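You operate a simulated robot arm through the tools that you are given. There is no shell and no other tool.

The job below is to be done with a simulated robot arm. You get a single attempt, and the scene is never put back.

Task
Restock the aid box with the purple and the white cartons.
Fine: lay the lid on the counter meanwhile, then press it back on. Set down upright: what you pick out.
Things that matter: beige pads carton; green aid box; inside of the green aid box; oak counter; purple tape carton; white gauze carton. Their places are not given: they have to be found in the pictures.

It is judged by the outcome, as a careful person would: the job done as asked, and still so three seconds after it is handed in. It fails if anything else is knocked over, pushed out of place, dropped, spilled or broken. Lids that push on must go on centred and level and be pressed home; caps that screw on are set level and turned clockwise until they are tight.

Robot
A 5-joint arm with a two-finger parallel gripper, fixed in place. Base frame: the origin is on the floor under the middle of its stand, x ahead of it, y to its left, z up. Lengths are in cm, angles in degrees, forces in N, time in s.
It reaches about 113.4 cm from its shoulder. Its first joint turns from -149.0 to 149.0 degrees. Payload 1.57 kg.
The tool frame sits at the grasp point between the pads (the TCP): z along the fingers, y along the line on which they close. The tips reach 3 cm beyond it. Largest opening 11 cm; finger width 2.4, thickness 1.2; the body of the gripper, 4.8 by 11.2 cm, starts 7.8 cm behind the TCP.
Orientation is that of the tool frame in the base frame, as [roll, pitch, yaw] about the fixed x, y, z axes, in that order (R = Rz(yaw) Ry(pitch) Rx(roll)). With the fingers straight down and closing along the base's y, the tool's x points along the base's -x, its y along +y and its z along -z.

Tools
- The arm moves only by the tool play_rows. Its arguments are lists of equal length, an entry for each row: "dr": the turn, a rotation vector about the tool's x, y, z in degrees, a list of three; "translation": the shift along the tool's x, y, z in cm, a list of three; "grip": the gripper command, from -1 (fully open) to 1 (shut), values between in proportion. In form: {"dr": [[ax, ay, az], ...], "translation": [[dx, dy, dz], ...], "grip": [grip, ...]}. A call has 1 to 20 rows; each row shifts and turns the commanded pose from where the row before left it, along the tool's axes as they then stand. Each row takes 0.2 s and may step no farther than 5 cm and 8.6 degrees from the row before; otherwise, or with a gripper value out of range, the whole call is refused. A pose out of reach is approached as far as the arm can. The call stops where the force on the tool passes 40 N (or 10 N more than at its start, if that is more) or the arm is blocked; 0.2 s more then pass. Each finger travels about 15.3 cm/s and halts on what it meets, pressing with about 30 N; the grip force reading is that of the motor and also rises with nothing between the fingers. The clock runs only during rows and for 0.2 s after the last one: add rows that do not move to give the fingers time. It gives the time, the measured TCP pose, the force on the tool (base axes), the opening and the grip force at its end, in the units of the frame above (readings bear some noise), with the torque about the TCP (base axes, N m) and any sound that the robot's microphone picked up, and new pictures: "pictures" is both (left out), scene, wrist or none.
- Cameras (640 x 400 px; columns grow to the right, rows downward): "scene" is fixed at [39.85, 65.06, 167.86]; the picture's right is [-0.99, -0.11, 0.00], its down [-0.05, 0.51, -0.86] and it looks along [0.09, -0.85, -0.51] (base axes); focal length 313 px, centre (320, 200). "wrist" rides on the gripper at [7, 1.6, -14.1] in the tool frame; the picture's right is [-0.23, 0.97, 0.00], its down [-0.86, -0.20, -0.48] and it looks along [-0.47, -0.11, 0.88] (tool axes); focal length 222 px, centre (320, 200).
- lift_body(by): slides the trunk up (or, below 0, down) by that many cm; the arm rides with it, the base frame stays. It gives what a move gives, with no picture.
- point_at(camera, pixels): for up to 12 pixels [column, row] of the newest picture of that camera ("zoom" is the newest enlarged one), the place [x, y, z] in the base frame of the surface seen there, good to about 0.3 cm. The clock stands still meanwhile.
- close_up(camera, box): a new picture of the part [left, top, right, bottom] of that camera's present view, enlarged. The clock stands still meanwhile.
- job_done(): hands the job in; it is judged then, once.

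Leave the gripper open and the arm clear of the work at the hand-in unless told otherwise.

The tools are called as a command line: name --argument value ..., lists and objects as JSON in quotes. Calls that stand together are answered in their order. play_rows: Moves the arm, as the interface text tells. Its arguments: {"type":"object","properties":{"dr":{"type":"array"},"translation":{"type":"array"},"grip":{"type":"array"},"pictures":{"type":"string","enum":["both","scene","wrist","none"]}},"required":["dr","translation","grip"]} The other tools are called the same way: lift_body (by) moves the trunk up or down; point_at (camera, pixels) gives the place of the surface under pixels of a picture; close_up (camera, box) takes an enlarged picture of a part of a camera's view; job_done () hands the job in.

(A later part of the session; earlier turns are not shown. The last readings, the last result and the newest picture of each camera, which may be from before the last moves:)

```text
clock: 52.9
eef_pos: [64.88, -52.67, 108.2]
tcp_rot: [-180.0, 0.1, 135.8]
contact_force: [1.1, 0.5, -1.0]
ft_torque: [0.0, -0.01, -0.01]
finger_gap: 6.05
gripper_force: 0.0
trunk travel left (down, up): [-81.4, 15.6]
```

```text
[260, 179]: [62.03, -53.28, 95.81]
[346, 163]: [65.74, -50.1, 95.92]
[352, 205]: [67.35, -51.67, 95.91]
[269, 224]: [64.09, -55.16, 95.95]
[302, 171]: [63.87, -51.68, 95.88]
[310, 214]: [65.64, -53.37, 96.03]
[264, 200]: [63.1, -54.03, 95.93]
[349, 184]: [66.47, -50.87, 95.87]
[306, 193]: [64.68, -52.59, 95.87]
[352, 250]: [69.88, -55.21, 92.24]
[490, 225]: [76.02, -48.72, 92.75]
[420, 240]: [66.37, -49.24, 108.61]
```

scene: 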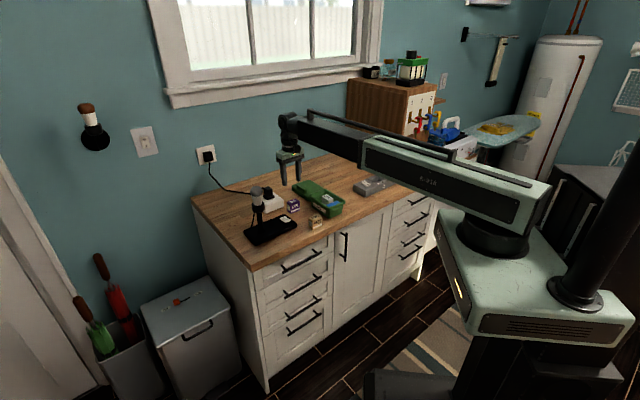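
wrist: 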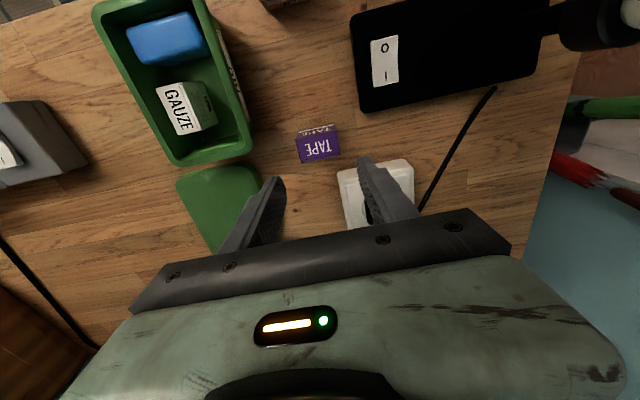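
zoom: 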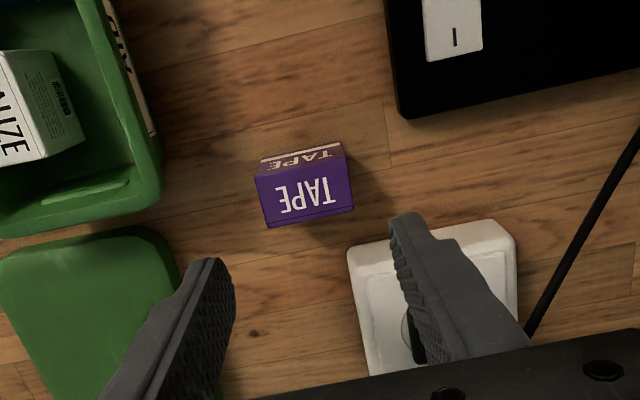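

Purple centre (64.78,-52.5), axis about 45°; the brick begins at u≈88 while the fingers reach u≈83.9, so it's clear. Trim and lower 8.6 cm.

play_rows --dr '[[0, 0, 0.6]]' --translation '[[0.18, 0.05, 0]]' --grip '[-0.16]' --pictures "none"

lift_body --by -8.6

play_rows --dr '[[0, 0, 0]]' --translation '[[0, 0, 0]]' --grip '[-0.16]'

close_up --camera "scene" --box '[250, 150, 350, 225]'

close_up --camera "wrist" --box '[180, 60, 470, 240]'

```text
clock: 53.3
eef_pos: [64.85, -52.44, 108.15]
tcp_rot: [180.0, -0.1, 135.1]
contact_force: [0.4, -0.2, 1.0]
ft_torque: [0.0, 0.03, -0.01]
finger_gap: 6.36
gripper_force: 0.1
trunk travel left (down, up): [-81.4, 15.6]
```

```text
clock: 54.5
eef_pos: [64.77, -52.35, 99.5]
tcp_rot: [-179.9, 0.1, 135.1]
contact_force: [0.8, -0.2, 0.6]
ft_torque: [0.01, -0.03, -0.01]
finger_gap: 6.37
gripper_force: 0.0
trunk travel left (down, up): [-72.8, 24.2]
```

```text
clock: 54.9
eef_pos: [64.7, -52.42, 99.49]
tcp_rot: [180.0, 0.0, 135.0]
contact_force: [0.1, -1.0, 0.0]
ft_torque: [0.0, 0.03, -0.02]
finger_gap: 6.4
gripper_force: 0.1
trunk travel left (down, up): [-72.8, 24.2]
```

scene: 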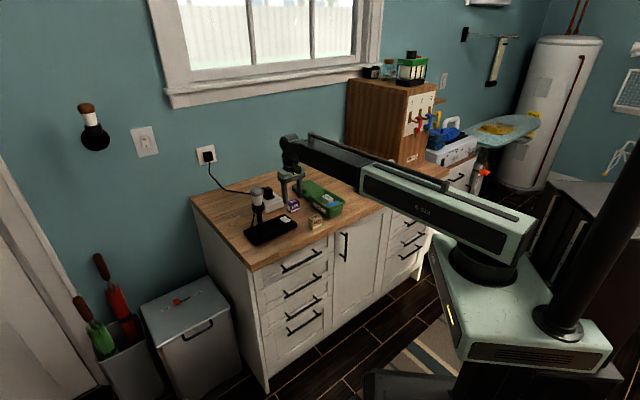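
wrist: 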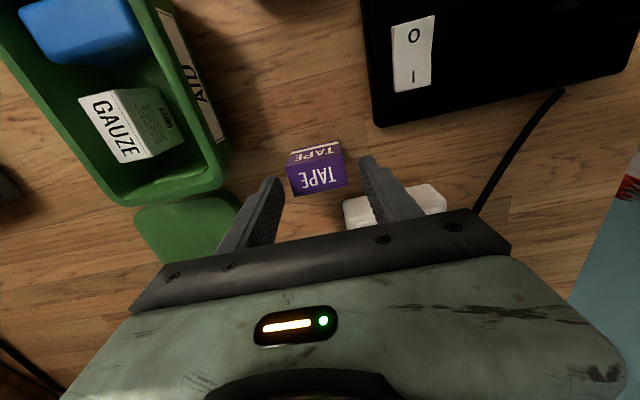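

```text
5.33 times, centred on (300, 188) of scene
```

zoom: 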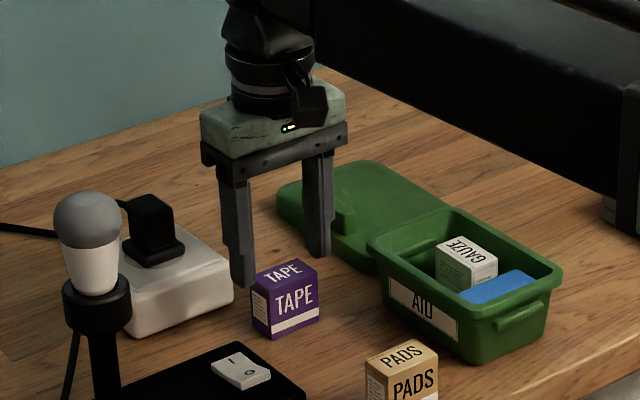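

```text
2.21 times, centred on (325, 150) of wrist
```

zoom: 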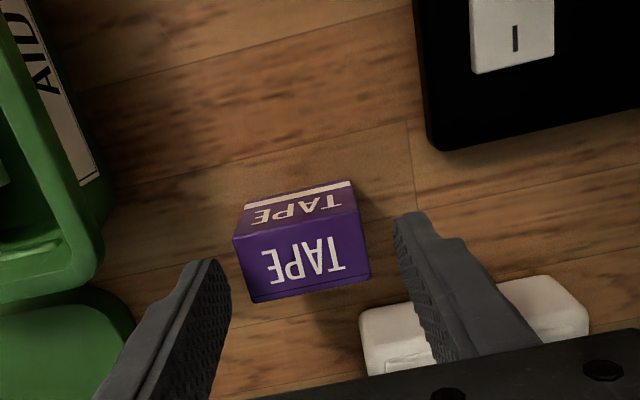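

Centre check from the near view.

point_at --camera "zoom" --pixels '[[238, 240], [358, 215], [368, 274], [253, 299], [300, 227], [312, 285], [245, 268], [364, 245]]'

```text
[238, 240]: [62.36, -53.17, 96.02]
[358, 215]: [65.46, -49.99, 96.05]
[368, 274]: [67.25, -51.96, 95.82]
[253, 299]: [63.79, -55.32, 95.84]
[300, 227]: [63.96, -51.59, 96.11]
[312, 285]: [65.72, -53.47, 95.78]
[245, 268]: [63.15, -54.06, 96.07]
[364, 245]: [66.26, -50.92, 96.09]
```

Centre (64.75,-52.56). Small trim, lower 3 cm, close gently.

play_rows --dr '[[0, 0, 0]]' --translation '[[-0.12, -0.08, 0]]' --grip '[-0.16]' --pictures "none"

lift_body --by -3.0

play_rows --dr '[[0, 0, 0], [0, 0, 0], [0, 0, 0], [0, 0, 0], [0, 0, 0], [0, 0, 0]]' --translation '[[0, 0, 0], [0, 0, 0], [0, 0, 0], [0, 0, 0], [0, 0, 0], [0, 0, 0]]' --grip '[-0.05, 0.05, 0.12, 0.18, 0.25, 0.3]'

lift_body --by 0.5

close_up --camera "scene" --box '[250, 150, 350, 225]'

```text
clock: 55.3
eef_pos: [64.87, -52.48, 99.56]
tcp_rot: [179.9, 0.1, 135.1]
contact_force: [0.0, -0.6, 1.2]
ft_torque: [0.04, 0.02, 0.05]
finger_gap: 6.39
gripper_force: 0.0
trunk travel left (down, up): [-72.8, 24.2]
```

```text
clock: 56.1
eef_pos: [64.88, -52.48, 96.41]
tcp_rot: [180.0, 0.1, 135.2]
contact_force: [0.6, 0.1, -0.3]
ft_torque: [-0.01, 0.02, -0.01]
finger_gap: 6.38
gripper_force: 0.0
trunk travel left (down, up): [-69.8, 27.2]
```

```text
clock: 57.5
eef_pos: [64.93, -52.45, 96.51]
tcp_rot: [180.0, 0.1, 135.1]
contact_force: [0.5, -0.9, 0.6]
ft_torque: [-0.03, -0.03, 0.0]
finger_gap: 4.88
gripper_force: 30.1
trunk travel left (down, up): [-69.8, 27.2]
```

scene: 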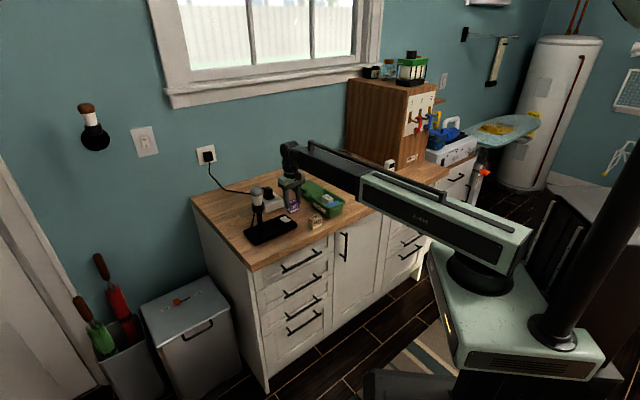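
wrist: 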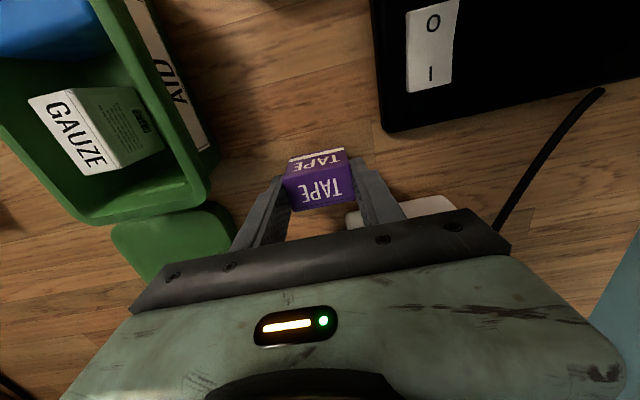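

```text
clock: 58.0
eef_pos: [64.91, -52.57, 97.05]
tcp_rot: [-179.9, 0.1, 135.1]
contact_force: [0.6, 0.9, 0.2]
ft_torque: [-0.01, 0.03, -0.02]
finger_gap: 4.86
gripper_force: 30.6
trunk travel left (down, up): [-70.3, 26.7]
```

```text
5.33 times, centred on (300, 188) of scene
```

zoom: 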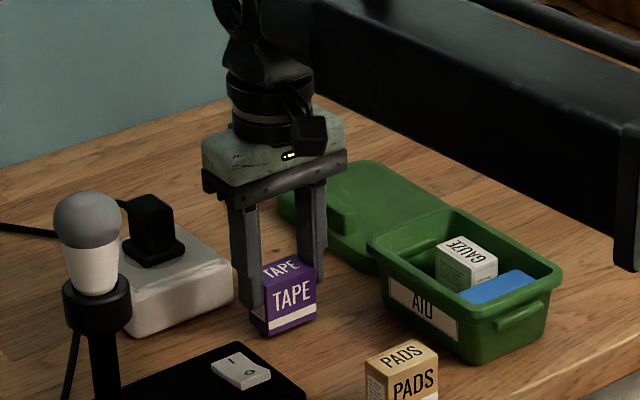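

Purple held (4.86 cm, 30 N) and lifting. Raise 9 cm, then turn -88.6°.

lift_body --by 9

play_rows --dr '[[0, 0, -4], [0, 0, -8], [0, 0, -8.4], [0, 0, -8.4], [0, 0, -8.4], [0, 0, -8.4], [0, 0, -8.4], [0, 0, -8.4], [0, 0, -8.4], [0, 0, -8.4], [0, 0, -6], [0, 0, -3.4]]' --translation '[[0, 0, 0], [0, 0, 0], [0, 0, 0], [0, 0, 0], [0, 0, 0], [0, 0, 0], [0, 0, 0], [0, 0, 0], [0, 0, 0], [0, 0, 0], [0, 0, 0], [0, 0, 0]]' --grip '[0.3, 0.3, 0.3, 0.3, 0.3, 0.3, 0.3, 0.3, 0.3, 0.3, 0.3, 0.3]'

```text
clock: 59.2
eef_pos: [64.87, -52.55, 106.05]
tcp_rot: [180.0, 0.0, 135.1]
contact_force: [-0.1, 0.4, -0.8]
ft_torque: [-0.01, 0.0, -0.01]
finger_gap: 4.89
gripper_force: 30.1
trunk travel left (down, up): [-79.3, 17.7]
```

```text
clock: 61.9
eef_pos: [64.89, -52.6, 105.98]
tcp_rot: [-180.0, 0.0, -136.2]
contact_force: [-0.1, 0.5, 0.0]
ft_torque: [0.03, 0.0, -0.01]
finger_gap: 4.89
gripper_force: 30.3
trunk travel left (down, up): [-79.3, 17.7]
```

scene: 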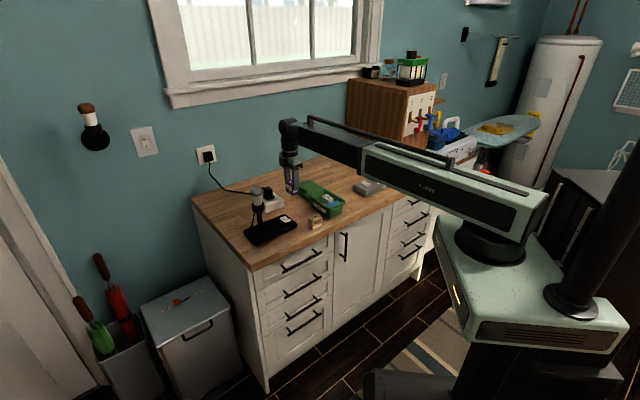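
wrist: 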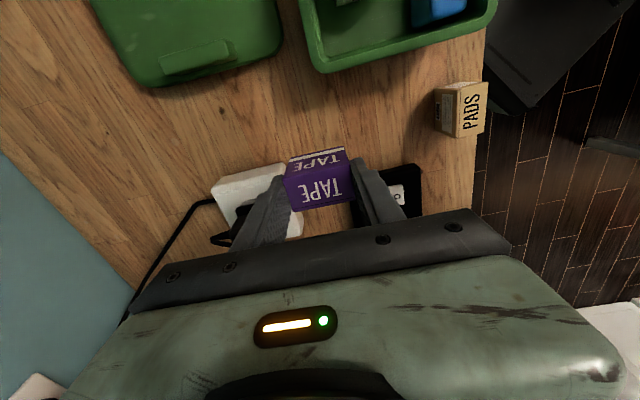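

Purple held level, turned. Now move to above its slot at (52.27,-54.77).

play_rows --dr '[[0, 0, 0], [0, 0, 0], [0, 0, 0], [0, 0, 0], [0, 0, 0], [0, 0, 0], [0, 0, 0], [0, 0, 0]]' --translation '[[0.74, 0.5, 0], [1.38, 0.93, 0], [1.7, 1.14, 0], [1.7, 1.14, 0], [1.7, 1.14, 0], [1.49, 1.0, 0], [1.17, 0.8, 0], [0.75, 0.5, 0]]' --grip '[0.3, 0.3, 0.3, 0.3, 0.3, 0.3, 0.3, 0.3]'

close_up --camera "scene" --box '[270, 150, 370, 225]'

close_up --camera "wrist" --box '[200, 60, 460, 225]'

```text
clock: 63.6
eef_pos: [52.21, -54.7, 106.08]
tcp_rot: [179.9, 0.0, -136.3]
contact_force: [0.3, 1.2, -0.3]
ft_torque: [0.0, 0.01, -0.02]
finger_gap: 4.88
gripper_force: 29.9
trunk travel left (down, up): [-79.3, 17.7]
```

scene: 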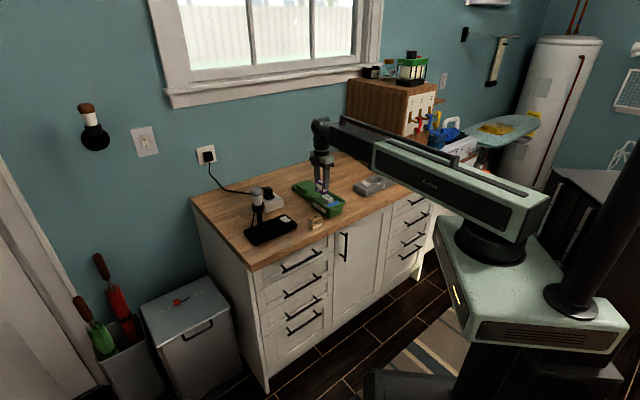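
wrist: 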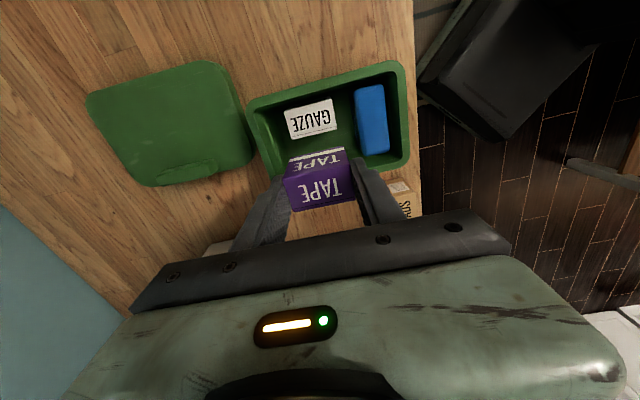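

```text
5.33 times, centred on (320, 188) of scene
```

zoom: 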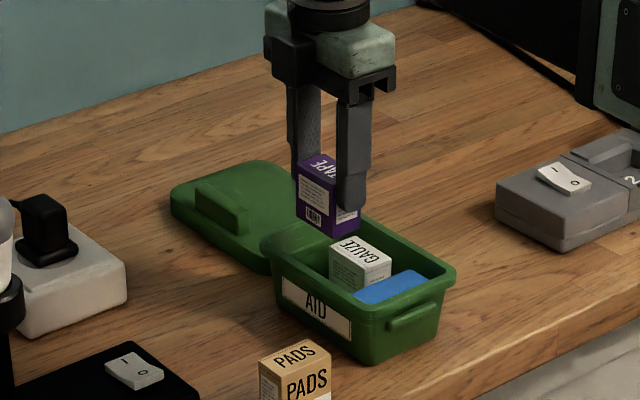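

```text
2.42 times, centred on (330, 142) of wrist
```

zoom: 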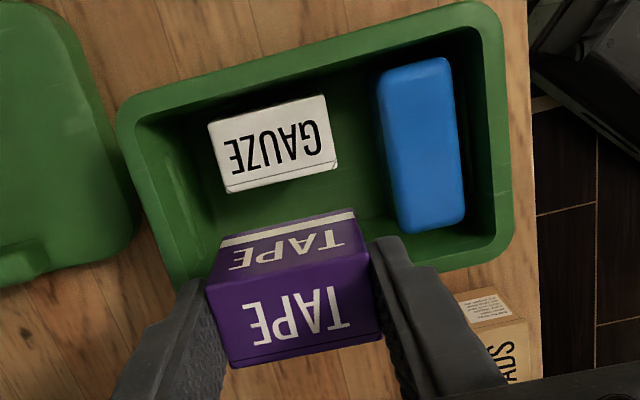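

Aligned: purple slot v about -0.1, gauze edge at -2.3, wall at +1.8. Lower 6.5 cm and look.

lift_body --by -6.5

play_rows --dr '[[0, 0, 0]]' --translation '[[0, 0, 0]]' --grip '[0.3]'

close_up --camera "scene" --box '[290, 155, 360, 220]'

close_up --camera "wrist" --box '[200, 60, 460, 225]'

```text
clock: 64.7
eef_pos: [52.26, -54.66, 99.55]
tcp_rot: [-180.0, 0.0, -136.2]
contact_force: [0.3, 0.1, -0.4]
ft_torque: [-0.01, 0.04, 0.01]
finger_gap: 4.9
gripper_force: 30.3
trunk travel left (down, up): [-72.8, 24.2]
```

```text
clock: 65.1
eef_pos: [52.16, -54.81, 99.6]
tcp_rot: [-180.0, -0.1, -136.3]
contact_force: [-0.3, 0.3, -0.4]
ft_torque: [-0.01, 0.02, -0.03]
finger_gap: 4.89
gripper_force: 30.3
trunk travel left (down, up): [-72.8, 24.2]
```

scene: 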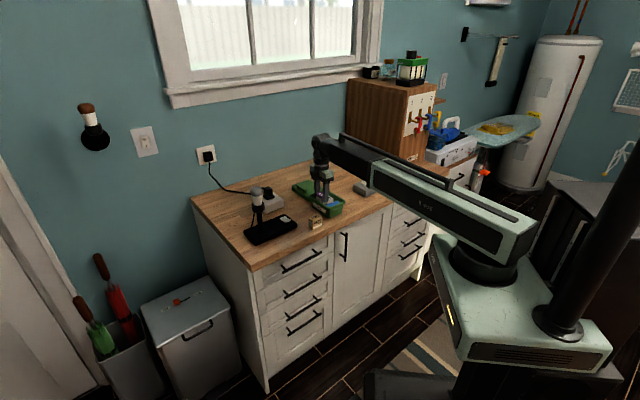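
wrist: 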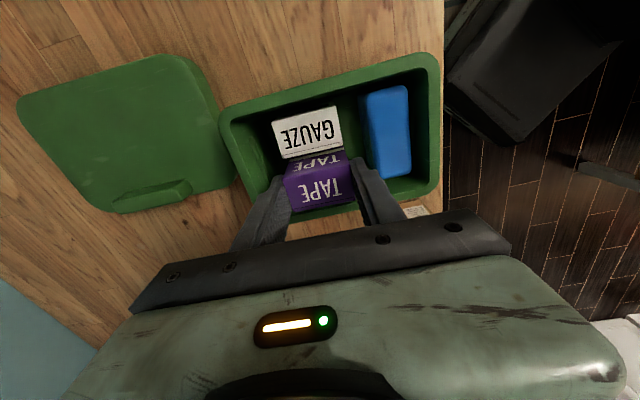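

```text
6.15 times, centred on (325, 188) of scene
```

zoom: 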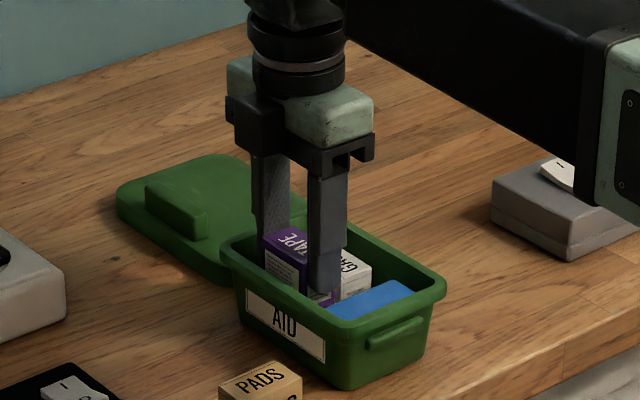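

```text
2.42 times, centred on (330, 142) of wrist
```

zoom: 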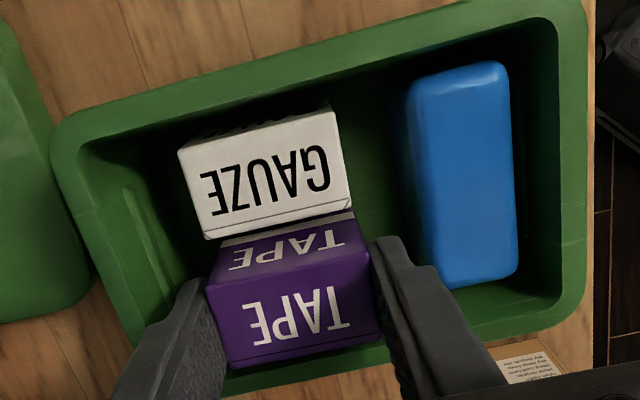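

No contact; proceed down 2.3, then small steps.

lift_body --by -2.3

lift_body --by -0.25

lift_body --by -0.15

```text
clock: 65.8
eef_pos: [52.24, -54.64, 97.19]
tcp_rot: [-180.0, 0.0, -136.3]
contact_force: [0.1, 0.3, -0.9]
ft_torque: [0.0, -0.02, -0.01]
finger_gap: 4.86
gripper_force: 30.2
trunk travel left (down, up): [-70.5, 26.5]
```

```text
clock: 66.3
eef_pos: [52.19, -54.77, 96.92]
tcp_rot: [-180.0, 0.0, -136.3]
contact_force: [-0.4, -0.8, -0.7]
ft_torque: [0.01, 0.03, -0.01]
finger_gap: 4.87
gripper_force: 30.1
trunk travel left (down, up): [-70.3, 26.7]
```

```text
clock: 66.8
eef_pos: [52.21, -54.61, 96.8]
tcp_rot: [-179.9, -0.1, -136.2]
contact_force: [2.3, -2.0, 16.2]
ft_torque: [-0.12, -0.11, -0.02]
finger_gap: 4.9
gripper_force: 30.3
trunk travel left (down, up): [-70.1, 26.9]
```

Contact (16 N): the purple carton stands on the floor. Open slightly, then raise.

play_rows --dr '[[0, 0, 0], [0, 0, 0], [0, 0, 0], [0, 0, 0]]' --translation '[[0, 0, 0], [0, 0, 0], [0, 0, 0], [0, 0, 0]]' --grip '[0.1, 0.04, -0.02, -0.02]' --pictures "none"

lift_body --by 3

lift_body --by 8.3

play_rows --dr '[[0, 0, 0]]' --translation '[[0, 0, 0]]' --grip '[-0.02]'

close_up --camera "scene" --box '[270, 155, 370, 230]'

close_up --camera "wrist" --box '[200, 40, 460, 205]'

```text
clock: 67.8
eef_pos: [52.19, -54.67, 96.74]
tcp_rot: [179.9, 0.1, -136.2]
contact_force: [0.3, 0.6, -0.5]
ft_torque: [-0.02, 0.02, -0.05]
finger_gap: 5.65
gripper_force: 0.0
trunk travel left (down, up): [-70.1, 26.9]
```

```text
clock: 68.6
eef_pos: [52.37, -54.77, 99.86]
tcp_rot: [179.9, 0.0, -136.3]
contact_force: [-0.6, 0.3, 0.2]
ft_torque: [0.0, -0.02, -0.02]
finger_gap: 5.62
gripper_force: 0.0
trunk travel left (down, up): [-73.1, 23.9]
```

```text
clock: 69.8
eef_pos: [52.21, -54.67, 108.16]
tcp_rot: [-180.0, 0.0, -136.3]
contact_force: [-0.2, -0.6, -0.5]
ft_torque: [-0.02, 0.02, 0.03]
finger_gap: 5.63
gripper_force: 0.0
trunk travel left (down, up): [-81.4, 15.6]
```

```text
clock: 70.2
eef_pos: [52.19, -54.64, 108.17]
tcp_rot: [180.0, 0.0, -136.3]
contact_force: [0.2, -0.4, -0.1]
ft_torque: [-0.02, 0.0, -0.02]
finger_gap: 5.61
gripper_force: 0.1
trunk travel left (down, up): [-81.4, 15.6]
```

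scene: 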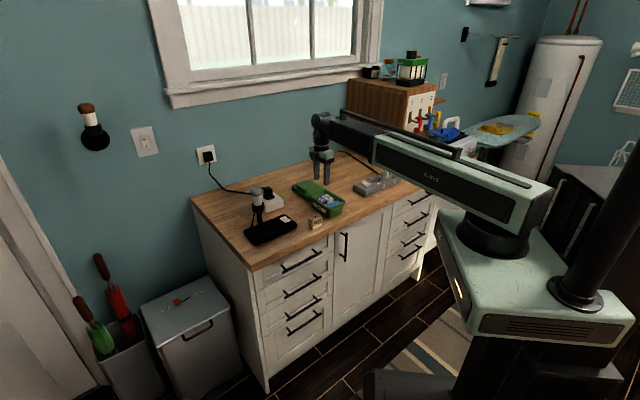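
wrist: 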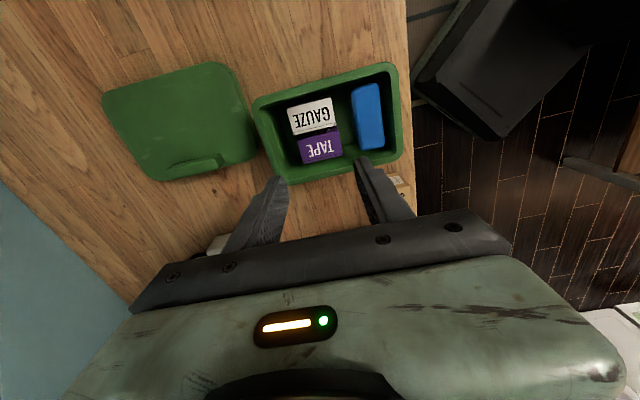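

```text
5.33 times, centred on (320, 192) of scene
```

zoom: 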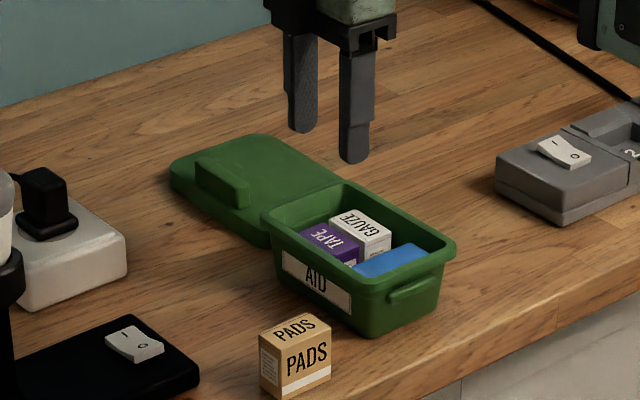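

```text
2.42 times, centred on (330, 122) of wrist
```

zoom: 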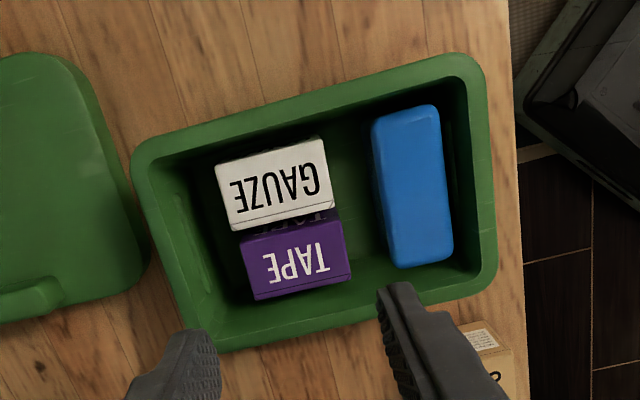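

Both cartons stand upright in the box beside the blue block. Now turn back to yaw 133.9 and go above the lid handle for regripping.

play_rows --dr '[[0, 0, 8.2], [0, 0, 8.2], [0, 0, 8.2], [0, 0, 8.2], [0, 0, 8.2], [0, 0, 8.2], [0, 0, 8.2], [0, 0, 8.2], [0, 0, 8.2], [0, 0, 8.2], [0, 0, 7.7], [0, 0, 0], [0, 0, 0], [0, 0, 0], [0, 0, 0], [0, 0, 0], [0, 0, 0], [0, 0, 0]]' --translation '[[0, 0, 0], [0, 0, 0], [0, 0, 0], [0, 0, 0], [0, 0, 0], [0, 0, 0], [0, 0, 0], [0, 0, 0], [0, 0, 0], [0, 0, 0], [0, 0, 0], [-2.4, -0.12, 0], [-2.4, -0.12, 0], [-2.4, -0.12, 0], [-2.4, -0.12, 0], [-2.4, -0.12, 0], [-2.4, -0.12, 0], [-2.3, -0.1, 0]]' --grip '[0.1, 0.3, 0.3, 0.3, 0.3, 0.3, 0.3, 0.3, 0.3, 0.3, 0.3, 0.3, 0.3, 0.3, 0.3, 0.3, 0.3, 0.3]'

close_up --camera "wrist" --box '[180, 60, 440, 225]'

```text
clock: 74.0
eef_pos: [63.07, -67.54, 108.1]
tcp_rot: [-180.0, 0.0, 134.0]
contact_force: [0.8, -0.2, 0.0]
ft_torque: [-0.02, 0.04, -0.02]
finger_gap: 3.86
gripper_force: 0.2
trunk travel left (down, up): [-81.4, 15.6]
```

scene: 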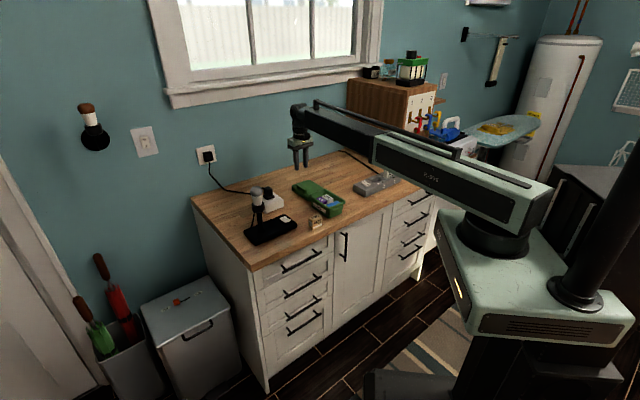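
wrist: 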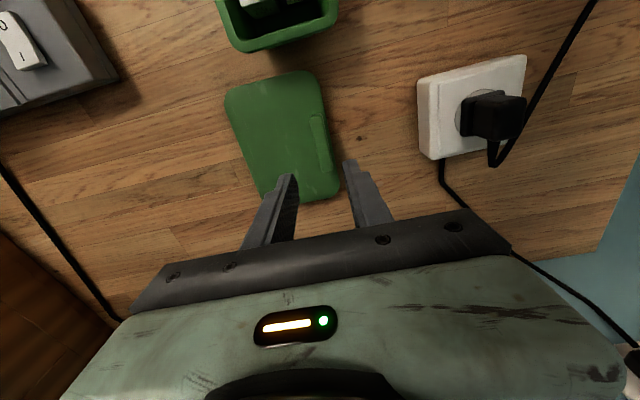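

```text
2.42 times, centred on (310, 142) of wrist
```

zoom: 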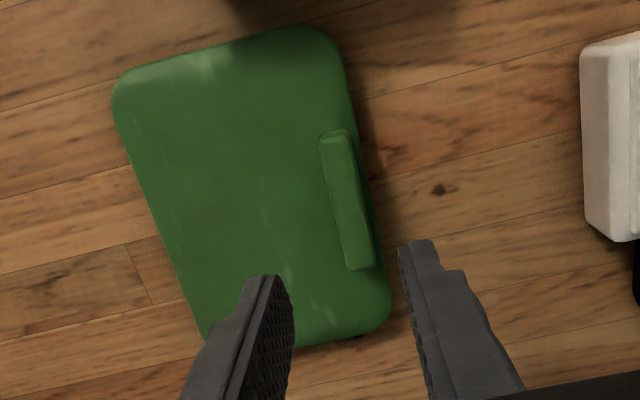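

Measuring the handle's corners on the lying lid.

point_at --camera "zoom" --pixels '[[323, 140], [346, 136], [350, 266], [371, 262], [333, 137], [360, 265], [336, 200], [358, 195], [328, 165], [351, 160], [343, 235], [366, 230]]'

```text
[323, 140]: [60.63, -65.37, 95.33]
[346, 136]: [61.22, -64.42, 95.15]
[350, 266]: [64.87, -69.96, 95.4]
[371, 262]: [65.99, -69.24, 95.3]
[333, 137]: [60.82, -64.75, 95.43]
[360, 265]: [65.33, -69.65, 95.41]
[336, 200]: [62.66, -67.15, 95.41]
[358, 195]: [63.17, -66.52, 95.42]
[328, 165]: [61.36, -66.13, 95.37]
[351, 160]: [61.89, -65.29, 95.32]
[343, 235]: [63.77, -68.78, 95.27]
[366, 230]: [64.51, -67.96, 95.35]
```

Handle centre (63.18,-67.25), same as where I left it. Trim slightly and lower to about 3.5 cm above grip height.

play_rows --dr '[[0, 0, 0.1], [0, 0, 0]]' --translation '[[0.1, 0.2, 0], [0, 0, 0]]' --grip '[0.3, 0.3]' --pictures "none"

lift_body --by -8.5

play_rows --dr '[[0, 0, 0]]' --translation '[[0, 0, 0]]' --grip '[0.3]'

close_up --camera "wrist" --box '[180, 60, 440, 225]'

```text
clock: 74.5
eef_pos: [63.12, -66.99, 108.16]
tcp_rot: [-180.0, 0.0, 133.9]
contact_force: [-0.3, 0.5, 0.3]
ft_torque: [0.0, -0.01, -0.01]
finger_gap: 3.84
gripper_force: 0.0
trunk travel left (down, up): [-81.4, 15.6]
```

```text
clock: 75.8
eef_pos: [63.13, -67.2, 99.64]
tcp_rot: [179.9, 0.0, 133.9]
contact_force: [0.3, 0.5, -0.2]
ft_torque: [0.02, 0.04, -0.01]
finger_gap: 3.85
gripper_force: 0.1
trunk travel left (down, up): [-72.9, 24.1]
```

```text
clock: 76.2
eef_pos: [63.17, -67.11, 99.59]
tcp_rot: [-180.0, 0.0, 133.9]
contact_force: [0.3, 0.0, -0.3]
ft_torque: [0.0, 0.0, -0.01]
finger_gap: 3.86
gripper_force: 0.0
trunk travel left (down, up): [-72.9, 24.1]
```

scene: 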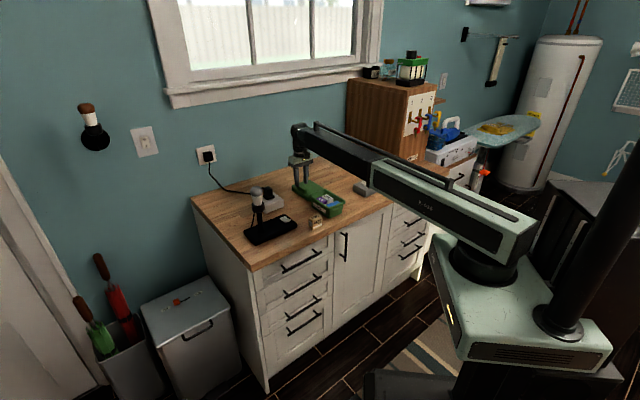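
wrist: 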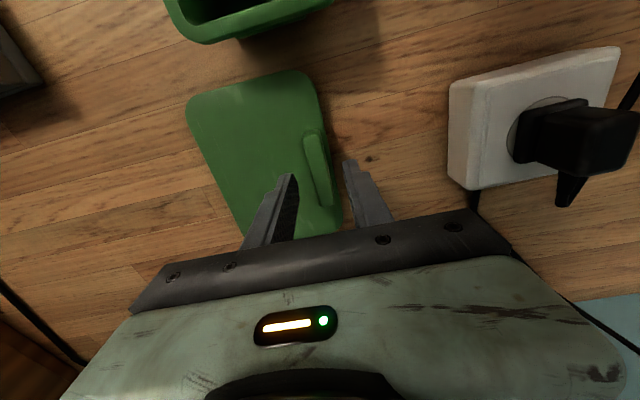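

```text
2.42 times, centred on (310, 142) of wrist
```

zoom: 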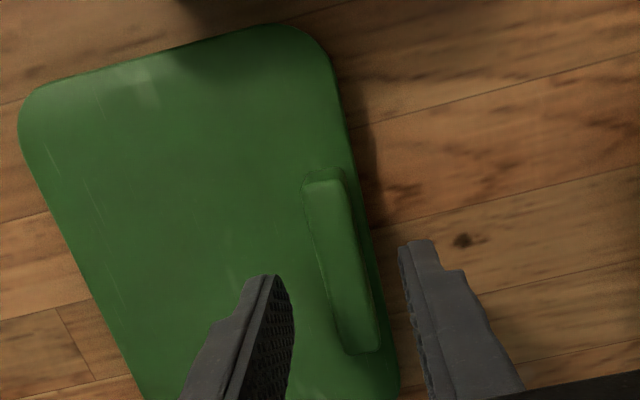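

Straddling the handle. Lower 3.35 cm and close.

lift_body --by -3.35

play_rows --dr '[[0, 0, 0], [0, 0, 0], [0, 0, 0], [0, 0, 0], [0, 0, 0], [0, 0, 0]]' --translation '[[0, 0, 0], [0, 0, 0], [0, 0, 0], [0, 0, 0], [0, 0, 0], [0, 0, 0]]' --grip '[0.55, 0.65, 0.75, 0.85, 1, 1]' --pictures "none"

lift_body --by 0.4

lift_body --by 0.6

close_up --camera "scene" --box '[280, 165, 350, 215]'

```text
clock: 76.9
eef_pos: [63.13, -67.16, 96.42]
tcp_rot: [180.0, -0.1, 133.8]
contact_force: [0.1, -0.8, 0.4]
ft_torque: [-0.02, 0.02, -0.05]
finger_gap: 3.87
gripper_force: 0.0
trunk travel left (down, up): [-69.6, 27.4]
```

```text
clock: 78.3
eef_pos: [63.26, -67.08, 96.26]
tcp_rot: [-180.0, -0.1, 133.9]
contact_force: [-0.3, 0.2, -1.0]
ft_torque: [-0.01, 0.03, 0.01]
finger_gap: 1.47
gripper_force: 30.2
trunk travel left (down, up): [-69.6, 27.4]
```

```text
clock: 78.9
eef_pos: [63.21, -67.25, 96.66]
tcp_rot: [180.0, 0.0, 134.0]
contact_force: [-0.7, -0.6, -1.0]
ft_torque: [-0.01, -0.04, 0.01]
finger_gap: 1.52
gripper_force: 29.8
trunk travel left (down, up): [-70.0, 27.0]
```

```text
clock: 79.4
eef_pos: [63.14, -67.12, 97.33]
tcp_rot: [179.9, 0.0, 133.9]
contact_force: [0.1, -0.3, -1.0]
ft_torque: [0.0, 0.01, -0.02]
finger_gap: 1.49
gripper_force: 30.3
trunk travel left (down, up): [-70.6, 26.4]
```

```text
8.00 times, centred on (315, 190) of scene
```

zoom: 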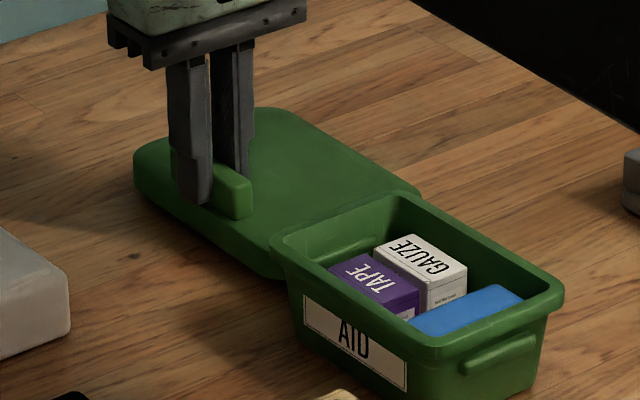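

Lid lifted off the counter. Raise to TCP z≈108.8.

lift_body --by 3

lift_body --by 8.4

play_rows --dr '[[0, 0, 0]]' --translation '[[0, 0, 0]]' --grip '[1]'

close_up --camera "scene" --box '[250, 140, 360, 215]'

```text
clock: 80.2
eef_pos: [63.16, -67.07, 100.34]
tcp_rot: [180.0, 0.0, 133.9]
contact_force: [-0.7, 0.1, -0.3]
ft_torque: [0.03, 0.01, -0.02]
finger_gap: 1.5
gripper_force: 30.2
trunk travel left (down, up): [-73.6, 23.4]
```

```text
clock: 81.4
eef_pos: [63.17, -67.09, 108.61]
tcp_rot: [-180.0, 0.0, 133.9]
contact_force: [-0.4, -0.4, -0.8]
ft_torque: [-0.01, -0.04, -0.02]
finger_gap: 1.52
gripper_force: 29.9
trunk travel left (down, up): [-82.0, 15.0]
```

```text
clock: 81.8
eef_pos: [63.22, -67.08, 108.64]
tcp_rot: [-180.0, -0.1, 133.9]
contact_force: [0.1, 0.3, -0.4]
ft_torque: [0.01, 0.01, -0.01]
finger_gap: 1.48
gripper_force: 30.1
trunk travel left (down, up): [-82.0, 15.0]
```

scene: 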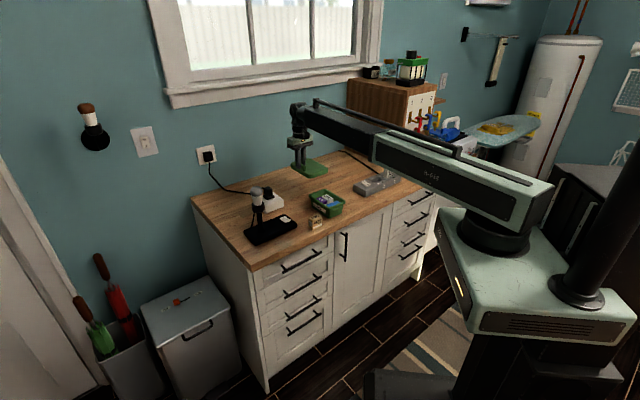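
wrist: 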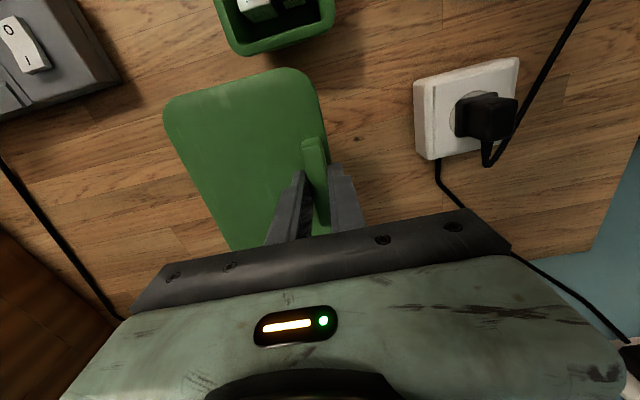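

```text
5.33 times, centred on (305, 178) of scene
```

zoom: 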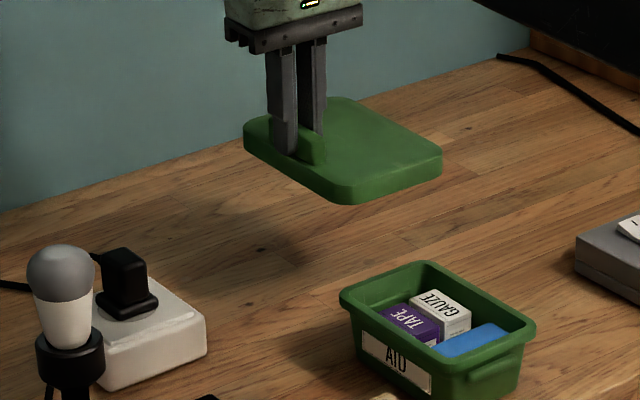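

The lid hangs level. I move it back over the box to TCP (53.07,-51.21), the pose matching the original grip.

play_rows --dr '[[0, 0, 0], [0, 0, 0], [0, 0, 0], [0, 0, 0], [0, 0, 0], [0, 0, 0], [0, 0, 0], [0, 0, 0], [0, 0, 0], [0, 0, 0], [0, 0, 0], [0, 0, 0], [0, 0, 0], [0, 0, 0], [0, 0, 0]]' --translation '[[0.5, 0.1, 0], [1.0, 0.2, 0], [1.5, 0.3, 0], [1.6, 0.32, 0], [1.6, 0.32, 0], [1.6, 0.32, 0], [1.6, 0.32, 0], [1.6, 0.32, 0], [1.6, 0.32, 0], [1.6, 0.32, 0], [1.5, 0.3, 0], [1.3, 0.26, 0], [0.9, 0.2, 0], [0.57, 0.13, 0], [0, 0, 0]]' --grip '[1, 1, 1, 1, 1, 1, 1, 1, 1, 1, 1, 1, 1, 1, 1]'

close_up --camera "scene" --box '[280, 150, 370, 217]'

```text
clock: 85.0
eef_pos: [52.97, -51.33, 108.75]
tcp_rot: [-180.0, 0.0, 133.9]
contact_force: [-0.4, 1.6, -0.4]
ft_torque: [-0.02, -0.03, 0.01]
finger_gap: 1.52
gripper_force: 29.5
trunk travel left (down, up): [-82.0, 15.0]
```

scene: 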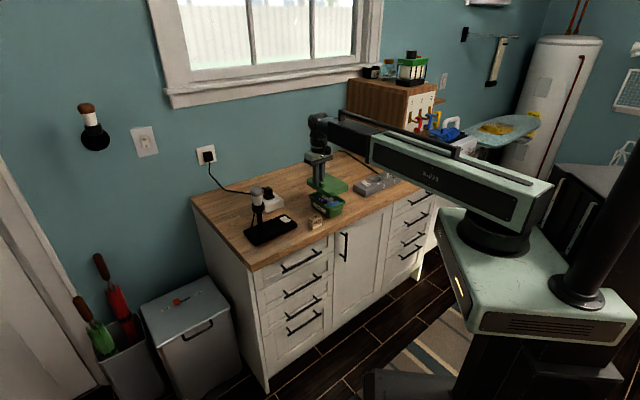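
wrist: 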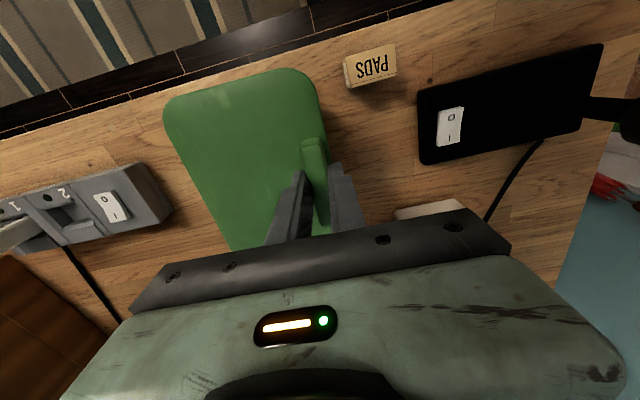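

```text
5.97 times, centred on (325, 184) of scene
```

zoom: 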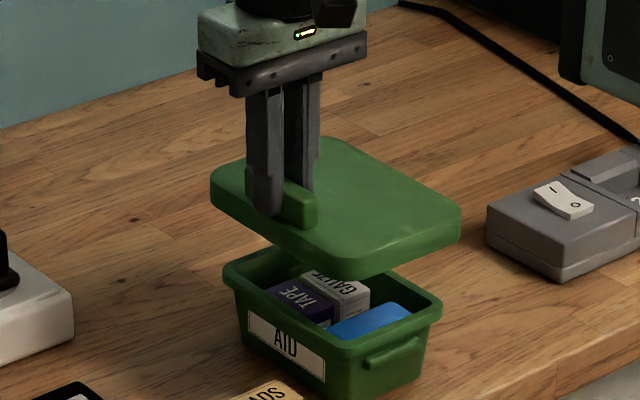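

The lid is over the box. I'll take a few still readings to average the TCP position.

play_rows --dr '[[0, 0, 0]]' --translation '[[0, 0, 0]]' --grip '[1]' --pictures "none"

play_rows --dr '[[0, 0, 0]]' --translation '[[0, 0, 0]]' --grip '[1]' --pictures "none"

play_rows --dr '[[0, 0, 0]]' --translation '[[0, 0, 0]]' --grip '[1]' --pictures "none"

play_rows --dr '[[0, 0, 0]]' --translation '[[0, 0, 0]]' --grip '[1]' --pictures "none"

point_at --camera "zoom" --pixels '[[215, 178], [345, 262], [457, 215], [340, 142], [400, 190], [300, 240], [250, 150], [420, 180], [235, 270], [440, 305], [345, 345], [240, 300]]'

```text
clock: 85.4
eef_pos: [53.02, -51.24, 108.66]
tcp_rot: [-179.9, 0.0, 133.9]
contact_force: [-0.1, 0.6, -0.9]
ft_torque: [0.02, -0.02, 0.0]
finger_gap: 1.49
gripper_force: 30.0
trunk travel left (down, up): [-82.0, 15.0]
```

```text
clock: 85.8
eef_pos: [53.02, -51.23, 108.72]
tcp_rot: [-180.0, -0.1, 133.9]
contact_force: [0.0, -0.2, -0.2]
ft_torque: [-0.02, -0.01, -0.03]
finger_gap: 1.49
gripper_force: 29.8
trunk travel left (down, up): [-82.0, 15.0]
```

```text
clock: 86.2
eef_pos: [52.91, -51.28, 108.67]
tcp_rot: [180.0, -0.1, 133.9]
contact_force: [-0.5, -0.2, -0.3]
ft_torque: [0.01, 0.01, -0.05]
finger_gap: 1.47
gripper_force: 30.1
trunk travel left (down, up): [-82.0, 15.0]
```

```text
clock: 86.6
eef_pos: [53.02, -51.38, 108.68]
tcp_rot: [-180.0, 0.0, 133.9]
contact_force: [0.5, -0.1, -0.4]
ft_torque: [0.01, -0.04, 0.02]
finger_gap: 1.51
gripper_force: 29.3
trunk travel left (down, up): [-82.0, 15.0]
```

```text
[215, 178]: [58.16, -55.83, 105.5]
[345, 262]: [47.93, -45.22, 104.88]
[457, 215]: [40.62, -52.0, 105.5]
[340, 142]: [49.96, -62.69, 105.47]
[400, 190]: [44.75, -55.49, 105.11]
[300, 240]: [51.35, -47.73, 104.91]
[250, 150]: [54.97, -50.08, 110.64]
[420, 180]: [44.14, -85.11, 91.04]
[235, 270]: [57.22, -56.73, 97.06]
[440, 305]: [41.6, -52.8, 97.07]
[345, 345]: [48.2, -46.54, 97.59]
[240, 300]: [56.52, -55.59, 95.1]
```

Mean TCP (52.99,-51.29); shift +0.1 along tool y, then lower 5.2 cm to just above the rim and inspect.

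play_rows --dr '[[0, 0, 0], [0, 0, 0]]' --translation '[[0, 0.11, 0], [0, 0, 0]]' --grip '[1, 1]' --pictures "none"

lift_body --by -5.2

close_up --camera "scene" --box '[295, 170, 365, 222]'

```text
clock: 87.2
eef_pos: [53.1, -51.19, 108.63]
tcp_rot: [-180.0, 0.0, 133.9]
contact_force: [-0.2, 0.1, -0.9]
ft_torque: [0.03, -0.03, -0.03]
finger_gap: 1.52
gripper_force: 29.8
trunk travel left (down, up): [-82.0, 15.0]
```

```text
clock: 88.1
eef_pos: [53.07, -51.19, 103.61]
tcp_rot: [179.9, 0.0, 133.9]
contact_force: [-0.4, 0.4, -0.2]
ft_torque: [0.03, -0.03, -0.01]
finger_gap: 1.48
gripper_force: 30.0
trunk travel left (down, up): [-76.8, 20.2]
```

```text
7.69 times, centred on (330, 196) of scene
```

zoom: 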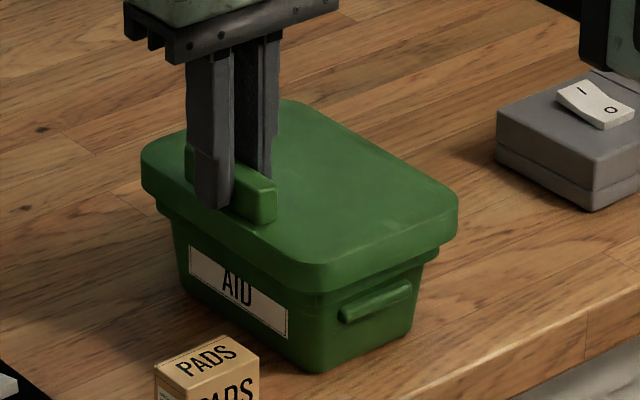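

Lid just above the rim, looking centred. Lower in small steps watching force.

lift_body --by -0.6

lift_body --by -0.3

lift_body --by -0.3

```text
clock: 88.7
eef_pos: [53.18, -51.15, 102.96]
tcp_rot: [180.0, 0.0, 134.0]
contact_force: [-0.1, 0.1, -1.3]
ft_torque: [0.02, -0.01, -0.04]
finger_gap: 1.49
gripper_force: 29.6
trunk travel left (down, up): [-76.2, 20.8]
```

```text
clock: 89.2
eef_pos: [53.0, -51.2, 102.6]
tcp_rot: [179.9, 0.0, 133.9]
contact_force: [-1.2, 0.3, -0.8]
ft_torque: [0.03, -0.04, -0.01]
finger_gap: 1.53
gripper_force: 30.0
trunk travel left (down, up): [-75.9, 21.1]
```

```text
clock: 89.7
eef_pos: [52.98, -51.11, 102.32]
tcp_rot: [180.0, 0.0, 133.9]
contact_force: [0.5, 0.0, -0.9]
ft_torque: [0.02, -0.01, 0.01]
finger_gap: 1.51
gripper_force: 30.2
trunk travel left (down, up): [-75.6, 21.4]
```

No contact and the skirt is passing around the rim. Continue.

lift_body --by -0.3

lift_body --by -0.3

close_up --camera "scene" --box '[295, 170, 365, 222]'

```text
clock: 90.2
eef_pos: [53.03, -51.22, 101.86]
tcp_rot: [180.0, 0.1, 133.9]
contact_force: [0.3, 0.2, -0.1]
ft_torque: [0.03, -0.03, -0.01]
finger_gap: 1.53
gripper_force: 30.0
trunk travel left (down, up): [-75.3, 21.7]
```

```text
clock: 90.7
eef_pos: [53.02, -51.19, 101.76]
tcp_rot: [180.0, 0.1, 133.8]
contact_force: [0.4, -0.3, -0.7]
ft_torque: [0.0, -0.03, 0.01]
finger_gap: 1.5
gripper_force: 30.1
trunk travel left (down, up): [-75.0, 22.0]
```

```text
7.69 times, centred on (330, 196) of scene
```

zoom: 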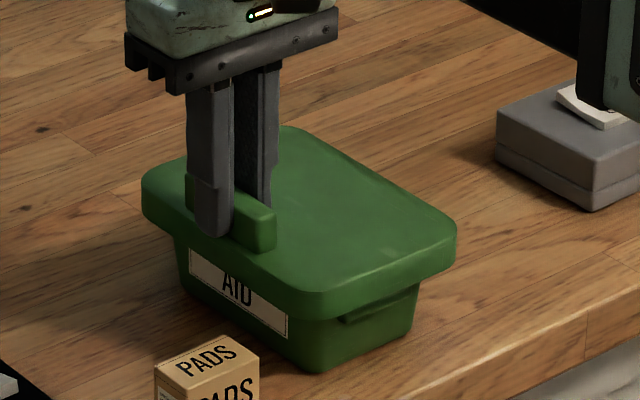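

Sliding on smoothly, no side load. Continue with 0.2 cm steps.

lift_body --by -0.2

lift_body --by -0.15

lift_body --by -0.1

```text
clock: 91.2
eef_pos: [53.04, -51.28, 101.43]
tcp_rot: [-179.9, 0.1, 133.9]
contact_force: [0.2, -0.2, -0.5]
ft_torque: [0.02, -0.03, 0.09]
finger_gap: 1.49
gripper_force: 30.0
trunk travel left (down, up): [-74.8, 22.2]
```

```text
clock: 91.8
eef_pos: [53.08, -51.15, 101.36]
tcp_rot: [-179.9, 0.0, 133.9]
contact_force: [0.5, -0.7, -0.2]
ft_torque: [0.03, -0.03, 0.02]
finger_gap: 1.53
gripper_force: 30.2
trunk travel left (down, up): [-74.6, 22.4]
```

```text
clock: 92.3
eef_pos: [53.04, -51.26, 101.16]
tcp_rot: [-180.0, 0.1, 133.9]
contact_force: [-0.4, -0.6, -0.4]
ft_torque: [0.01, -0.05, 0.04]
finger_gap: 1.5
gripper_force: 30.0
trunk travel left (down, up): [-74.5, 22.5]
```

lift_body --by -0.1

close_up --camera "scene" --box '[300, 175, 360, 220]'

point_at --camera "zoom" --pixels '[[350, 230], [290, 125], [440, 220], [300, 280], [150, 165], [255, 220], [400, 260], [320, 180], [330, 270], [380, 180]]'

```text
clock: 92.8
eef_pos: [52.99, -51.21, 101.19]
tcp_rot: [179.9, 0.1, 134.0]
contact_force: [5.0, -7.3, 13.0]
ft_torque: [-0.32, -0.13, 0.12]
finger_gap: 1.48
gripper_force: 30.2
trunk travel left (down, up): [-74.4, 22.6]
heard: snap
```

```text
8.89 times, centred on (330, 198) of scene
```

zoom: 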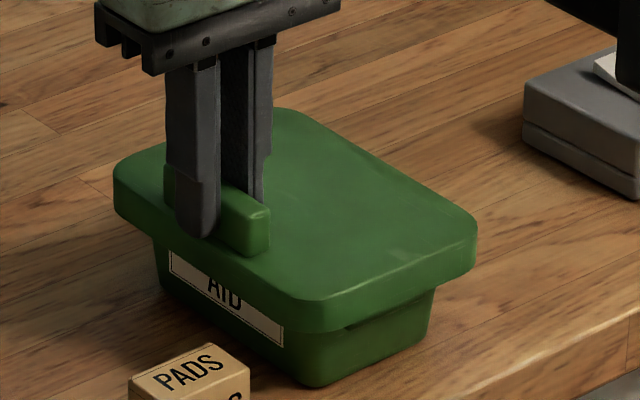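

```text
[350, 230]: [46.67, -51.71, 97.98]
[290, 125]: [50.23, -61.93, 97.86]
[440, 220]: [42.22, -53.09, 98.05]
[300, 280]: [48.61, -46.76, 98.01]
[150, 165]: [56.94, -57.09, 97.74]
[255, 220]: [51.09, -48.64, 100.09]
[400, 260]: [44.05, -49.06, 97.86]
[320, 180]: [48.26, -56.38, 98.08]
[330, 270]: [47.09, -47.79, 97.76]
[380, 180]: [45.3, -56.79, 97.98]
```

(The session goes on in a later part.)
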